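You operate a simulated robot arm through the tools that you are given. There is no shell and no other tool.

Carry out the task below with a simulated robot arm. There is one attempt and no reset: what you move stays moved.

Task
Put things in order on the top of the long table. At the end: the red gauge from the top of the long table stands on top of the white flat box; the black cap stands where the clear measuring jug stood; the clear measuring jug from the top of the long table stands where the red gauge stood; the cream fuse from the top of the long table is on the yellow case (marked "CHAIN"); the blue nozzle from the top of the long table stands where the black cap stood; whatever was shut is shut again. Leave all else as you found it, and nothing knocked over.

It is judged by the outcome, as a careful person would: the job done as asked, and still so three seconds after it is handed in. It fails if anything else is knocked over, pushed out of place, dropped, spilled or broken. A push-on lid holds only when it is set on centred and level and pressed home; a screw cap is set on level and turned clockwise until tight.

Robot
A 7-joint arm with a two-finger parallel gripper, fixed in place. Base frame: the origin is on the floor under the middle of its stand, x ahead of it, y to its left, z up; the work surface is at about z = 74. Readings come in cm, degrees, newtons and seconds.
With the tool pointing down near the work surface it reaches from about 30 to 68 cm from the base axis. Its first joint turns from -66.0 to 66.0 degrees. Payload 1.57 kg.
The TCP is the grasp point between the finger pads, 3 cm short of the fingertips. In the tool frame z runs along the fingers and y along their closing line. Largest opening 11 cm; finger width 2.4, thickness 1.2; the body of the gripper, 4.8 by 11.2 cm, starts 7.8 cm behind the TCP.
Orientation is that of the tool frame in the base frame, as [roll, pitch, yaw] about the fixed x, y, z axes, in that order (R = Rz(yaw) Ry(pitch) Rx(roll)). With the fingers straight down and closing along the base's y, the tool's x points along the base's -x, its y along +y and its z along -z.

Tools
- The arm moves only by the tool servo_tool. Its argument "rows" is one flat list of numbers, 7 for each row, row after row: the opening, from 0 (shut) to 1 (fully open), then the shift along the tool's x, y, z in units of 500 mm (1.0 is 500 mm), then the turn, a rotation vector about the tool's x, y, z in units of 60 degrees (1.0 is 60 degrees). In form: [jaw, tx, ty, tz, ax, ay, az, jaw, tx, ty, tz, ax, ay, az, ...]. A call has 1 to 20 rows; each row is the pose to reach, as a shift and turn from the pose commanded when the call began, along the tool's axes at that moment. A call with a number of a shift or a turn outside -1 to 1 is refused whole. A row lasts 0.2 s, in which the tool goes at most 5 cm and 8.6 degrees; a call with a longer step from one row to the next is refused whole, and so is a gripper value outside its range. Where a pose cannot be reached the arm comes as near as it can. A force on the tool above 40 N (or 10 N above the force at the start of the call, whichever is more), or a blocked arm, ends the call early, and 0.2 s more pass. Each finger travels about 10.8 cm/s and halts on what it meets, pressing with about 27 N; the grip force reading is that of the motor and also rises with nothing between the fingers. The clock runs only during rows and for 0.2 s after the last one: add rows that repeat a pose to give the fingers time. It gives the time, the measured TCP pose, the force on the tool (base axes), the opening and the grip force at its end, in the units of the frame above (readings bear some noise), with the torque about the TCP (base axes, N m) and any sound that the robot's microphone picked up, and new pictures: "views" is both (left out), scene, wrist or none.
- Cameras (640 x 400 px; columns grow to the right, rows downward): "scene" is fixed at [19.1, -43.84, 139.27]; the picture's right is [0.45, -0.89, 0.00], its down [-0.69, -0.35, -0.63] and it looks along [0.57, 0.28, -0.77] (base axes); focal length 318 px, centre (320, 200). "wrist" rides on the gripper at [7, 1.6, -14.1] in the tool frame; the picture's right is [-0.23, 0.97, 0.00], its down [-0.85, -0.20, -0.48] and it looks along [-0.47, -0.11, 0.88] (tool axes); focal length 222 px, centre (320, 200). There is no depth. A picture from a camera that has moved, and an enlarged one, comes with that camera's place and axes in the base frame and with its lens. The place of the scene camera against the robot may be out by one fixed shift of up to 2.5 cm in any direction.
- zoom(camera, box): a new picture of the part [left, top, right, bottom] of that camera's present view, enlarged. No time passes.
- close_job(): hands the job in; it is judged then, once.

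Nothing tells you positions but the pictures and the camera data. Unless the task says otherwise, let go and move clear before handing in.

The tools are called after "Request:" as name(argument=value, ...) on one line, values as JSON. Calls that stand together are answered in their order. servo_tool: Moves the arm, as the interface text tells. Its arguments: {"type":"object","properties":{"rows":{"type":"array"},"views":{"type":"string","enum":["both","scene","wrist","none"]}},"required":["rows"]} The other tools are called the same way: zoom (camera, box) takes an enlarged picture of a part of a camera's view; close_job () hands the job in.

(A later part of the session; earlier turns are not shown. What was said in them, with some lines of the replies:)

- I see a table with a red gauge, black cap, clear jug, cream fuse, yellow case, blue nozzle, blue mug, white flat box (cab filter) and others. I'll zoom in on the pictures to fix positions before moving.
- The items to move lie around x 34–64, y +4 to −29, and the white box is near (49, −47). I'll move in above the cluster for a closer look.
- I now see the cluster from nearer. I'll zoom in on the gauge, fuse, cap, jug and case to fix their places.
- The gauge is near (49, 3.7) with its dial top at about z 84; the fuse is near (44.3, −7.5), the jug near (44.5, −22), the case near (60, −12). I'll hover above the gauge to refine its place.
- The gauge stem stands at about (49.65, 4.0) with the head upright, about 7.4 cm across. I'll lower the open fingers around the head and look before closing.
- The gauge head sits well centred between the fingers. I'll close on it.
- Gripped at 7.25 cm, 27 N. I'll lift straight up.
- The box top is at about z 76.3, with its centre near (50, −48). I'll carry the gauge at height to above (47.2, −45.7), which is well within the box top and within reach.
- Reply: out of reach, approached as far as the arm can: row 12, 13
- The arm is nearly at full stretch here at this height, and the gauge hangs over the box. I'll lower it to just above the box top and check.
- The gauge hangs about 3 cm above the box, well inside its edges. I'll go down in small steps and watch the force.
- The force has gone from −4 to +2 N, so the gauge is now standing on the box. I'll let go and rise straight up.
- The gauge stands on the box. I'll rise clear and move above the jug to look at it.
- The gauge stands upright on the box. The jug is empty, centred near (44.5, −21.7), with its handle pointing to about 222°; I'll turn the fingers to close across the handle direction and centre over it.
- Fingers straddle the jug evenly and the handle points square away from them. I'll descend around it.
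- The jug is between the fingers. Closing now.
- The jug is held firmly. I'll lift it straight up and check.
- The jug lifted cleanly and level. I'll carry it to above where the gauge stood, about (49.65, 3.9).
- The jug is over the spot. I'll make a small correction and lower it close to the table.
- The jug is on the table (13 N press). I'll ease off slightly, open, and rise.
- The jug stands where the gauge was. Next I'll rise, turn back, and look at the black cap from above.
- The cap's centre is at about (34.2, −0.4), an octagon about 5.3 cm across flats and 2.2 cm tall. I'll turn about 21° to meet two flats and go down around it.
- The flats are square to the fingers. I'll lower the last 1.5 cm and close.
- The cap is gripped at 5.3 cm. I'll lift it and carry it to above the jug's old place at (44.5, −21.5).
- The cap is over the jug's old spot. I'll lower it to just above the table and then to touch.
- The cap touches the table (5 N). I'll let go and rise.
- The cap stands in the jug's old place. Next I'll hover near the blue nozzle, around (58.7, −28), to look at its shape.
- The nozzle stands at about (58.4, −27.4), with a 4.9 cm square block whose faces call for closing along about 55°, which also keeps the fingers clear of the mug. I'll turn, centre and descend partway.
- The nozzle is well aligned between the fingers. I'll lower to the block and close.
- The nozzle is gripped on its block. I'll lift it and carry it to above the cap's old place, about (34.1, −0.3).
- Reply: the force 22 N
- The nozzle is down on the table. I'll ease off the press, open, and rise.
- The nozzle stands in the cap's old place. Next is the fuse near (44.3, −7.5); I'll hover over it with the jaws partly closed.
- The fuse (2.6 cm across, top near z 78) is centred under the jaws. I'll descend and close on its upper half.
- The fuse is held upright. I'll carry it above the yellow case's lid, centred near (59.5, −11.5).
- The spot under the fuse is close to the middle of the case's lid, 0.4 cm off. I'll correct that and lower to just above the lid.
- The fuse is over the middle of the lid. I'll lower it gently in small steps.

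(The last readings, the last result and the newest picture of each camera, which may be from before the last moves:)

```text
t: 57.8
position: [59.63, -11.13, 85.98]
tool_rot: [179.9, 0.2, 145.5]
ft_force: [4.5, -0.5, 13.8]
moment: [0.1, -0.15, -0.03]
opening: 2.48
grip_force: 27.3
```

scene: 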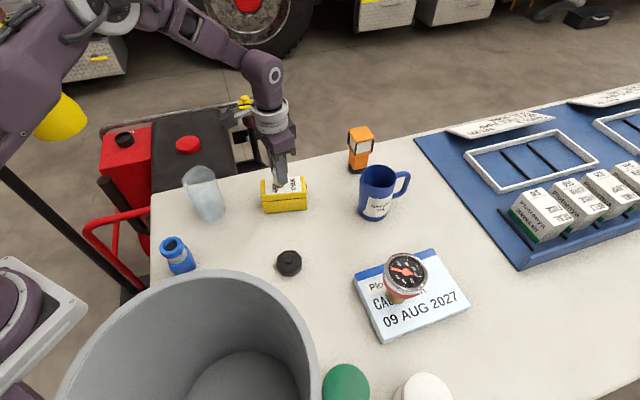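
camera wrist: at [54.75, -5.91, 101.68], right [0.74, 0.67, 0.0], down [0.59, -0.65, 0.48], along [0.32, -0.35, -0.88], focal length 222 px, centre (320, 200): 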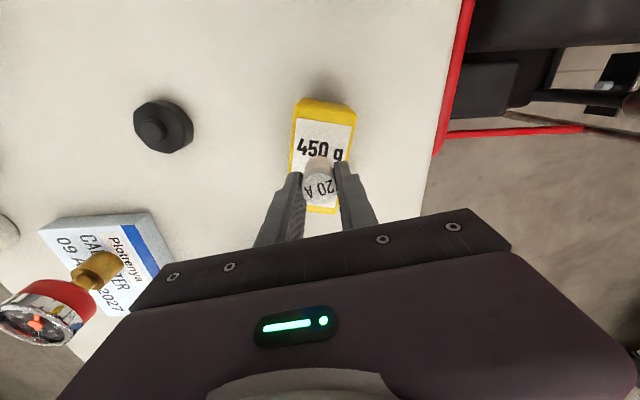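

Contact at about 14 N. I'll ease off a hair before opening.

Request:
servo_tool(rows=[0.1, 0, 0, -0.0014, 0, 0, 0, 0.1, 0, 0, -0.0014, 0, 0, 0], views="none")

```text
t: 58.4
position: [59.54, -11.28, 86.08]
tool_rot: [-179.9, -0.1, 145.2]
ft_force: [0.6, -0.5, 1.8]
moment: [-0.02, -0.04, 0.0]
opening: 2.49
grip_force: 26.4
```

Request:
servo_tool(rows=[0.26, 0, 0, 0, 0, 0, 0, 0.35, 0, 0, 0, 0, 0, 0, 0.5, 0, 0, 0, 0, 0, 0, 0.5, 0, 0, 0, 0, 0, 0], views="both")

Request:
zoom(camera="scene", box=[240, 150, 320, 220])

Request:
zoom(camera="wrist", box=[240, 80, 400, 240])

```text
t: 59.4
position: [59.46, -10.99, 86.0]
tool_rot: [-180.0, 0.0, 145.3]
ft_force: [0.2, 0.4, -0.4]
moment: [0.02, -0.01, -0.02]
opening: 5.5
grip_force: 0.1
camera wrist: at [54.66, -5.9, 99.99], right [0.74, 0.67, 0.0], down [0.59, -0.65, 0.48], along [0.32, -0.35, -0.88], focal length 222 px, centre (320, 200)
```

scene: 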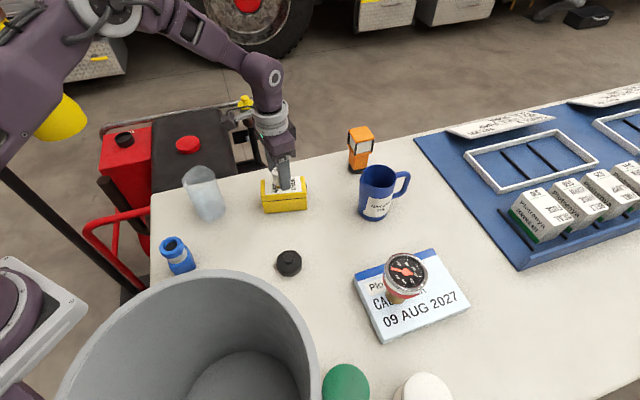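
wrist: 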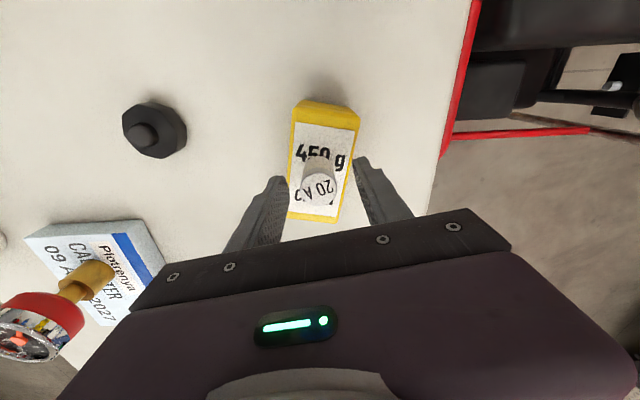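

```text
5.71 times, centred on (280, 185) of scene
camera zoom: at [19.1, -43.84, 139.27], right [0.45, -0.89, 0.0], down [-0.69, -0.35, -0.63], along [0.57, 0.28, -0.77], focal length 1815 px, centre (549, 286)
```

zoom: 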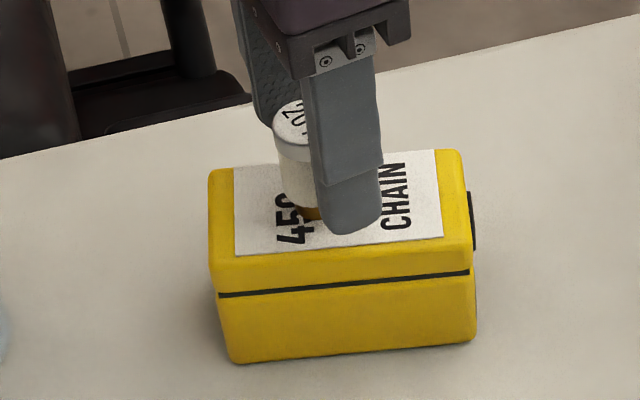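

```text
2.50 times, centred on (320, 160) of wrist
camera zoom: at [54.66, -5.9, 99.99], right [0.74, 0.67, 0.0], down [0.59, -0.65, 0.48], along [0.32, -0.35, -0.88], focal length 555 px, centre (320, 300)
```

zoom: 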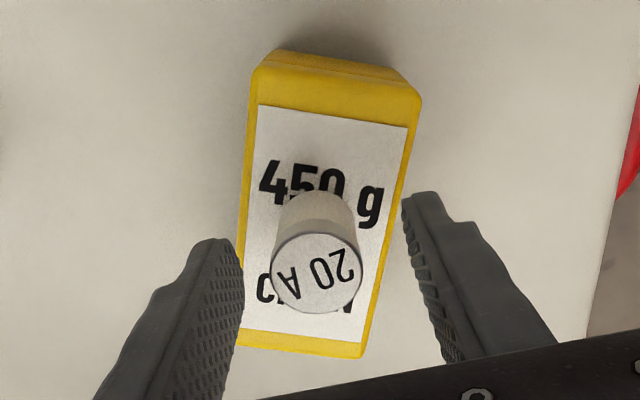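

The fuse stands on the lid. I'll rise straight up and move the arm clear to check everything.

Request:
servo_tool(rows=[0.5, 0, 0, -0.05, 0, 0, 0, 0.5, 0, 0, -0.13, 0, 0, 0, 0.5, 0, 0, -0.22, 0, 0, 0, 0.5, 0.06, 0, -0.26, 0, 0, 0, 0.5, 0.15, 0, -0.28, 0, 0, 0, 0.5, 0.24, 0, -0.3, 0, 0, 0, 0.5, 0.24, 0, -0.3, 0, 0, 0], views="both")

Request:
zoom(camera="scene", box=[150, 150, 310, 290])

Request:
zoom(camera="scene", box=[300, 110, 480, 350])

Request:
zoom(camera="wrist", box=[160, 0, 480, 220])

```text
t: 61.0
position: [49.63, -4.39, 100.9]
tool_rot: [180.0, -0.1, 145.3]
ft_force: [-0.5, 0.2, 0.1]
moment: [-0.01, 0.05, -0.03]
opening: 5.5
grip_force: 0.1
camera wrist: at [44.71, 0.85, 114.9], right [0.74, 0.67, 0.0], down [0.59, -0.65, 0.48], along [0.32, -0.35, -0.88], focal length 222 px, centre (320, 200)
```

scene: 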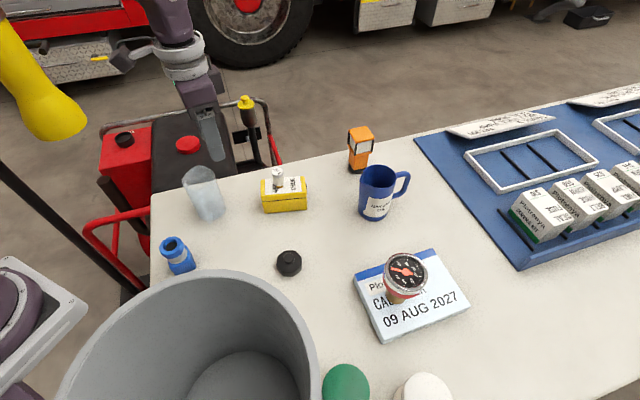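
wrist: 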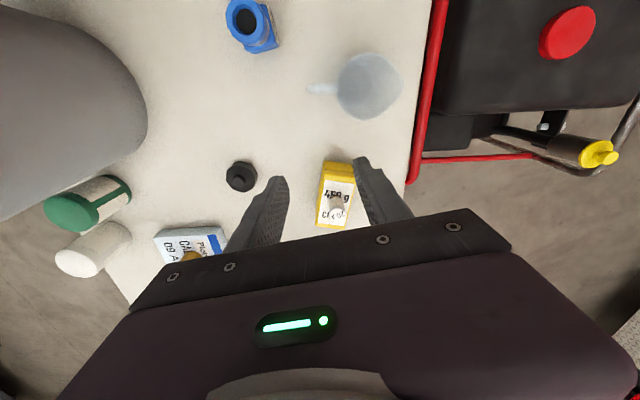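

```text
2.86 times, centred on (230, 220) of scene
camera zoom: at [19.1, -43.84, 139.27], right [0.45, -0.89, 0.0], down [-0.69, -0.35, -0.63], along [0.57, 0.28, -0.77], focal length 907 px, centre (577, 143)
```

zoom: 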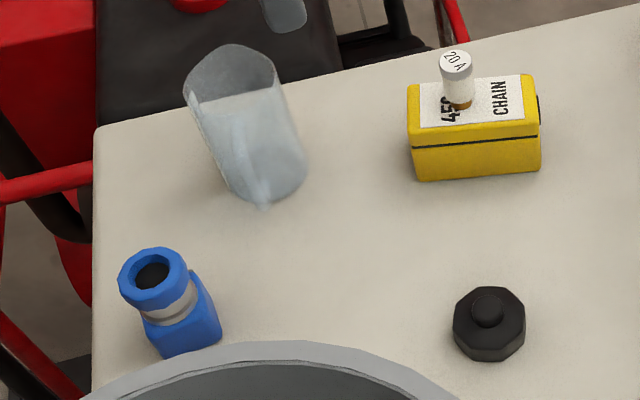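

```text
1.67 times, centred on (390, 230) of scene
camera zoom: at [19.1, -43.84, 139.27], right [0.45, -0.89, 0.0], down [-0.69, -0.35, -0.63], along [0.57, 0.28, -0.77], focal length 529 px, centre (203, 150)
```

zoom: 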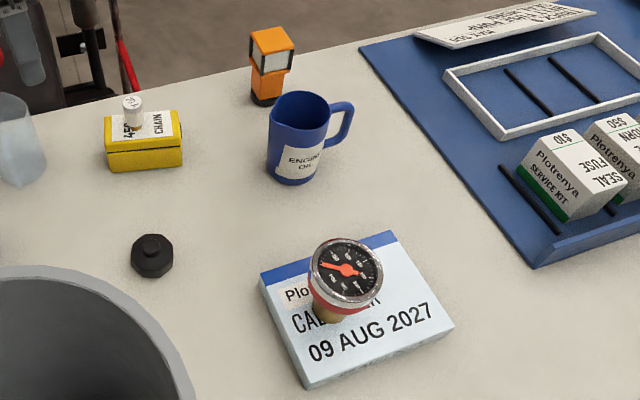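

```text
1.82 times, centred on (320, 110) of wrist
camera zoom: at [44.71, 0.85, 114.9], right [0.74, 0.67, 0.0], down [0.59, -0.65, 0.48], along [0.32, -0.35, -0.88], focal length 404 px, centre (320, 364)
```

zoom: 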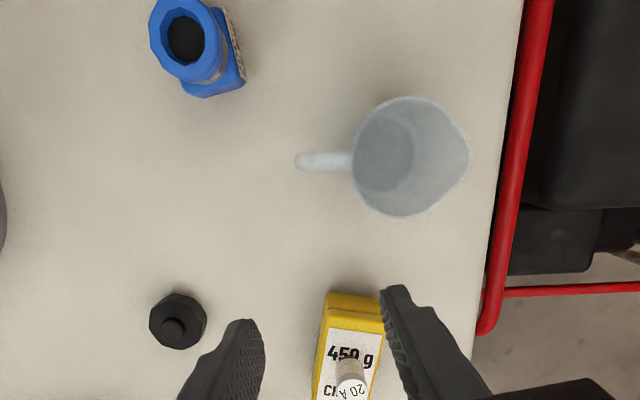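

All five items are in place and upright: the gauge on the white box, the fuse on the CHAIN case, the jug, cap and nozzle on their new spots. Nothing else has moved and the arm is clear, so I'm handing in.

Request:
close_job()

```text
The job is handed in.
```

I moved all five items to where you asked and handed the job in. In the last pictures everything was upright and the arm was clear of it all.

- **Red gauge:** it stands on top of the white flat box, near the middle of the box's width and about a third of the way along its length.
- **Clear measuring jug:** it stands where the gauge stood. It was empty when I moved it.
- **Black cap:** it stands where the jug stood. The two cameras disagree by up to about 0.8 cm on the jug's exact old spot.
- **Blue nozzle:** it stands where the cap stood, about 0.4 cm off by my estimate.
- **Cream fuse:** it stands upright near the middle of the yellow CHAIN case's lid.

I opened nothing, so nothing needed shutting again. Comparing the pictures before and after, I saw nothing else moved or knocked over.
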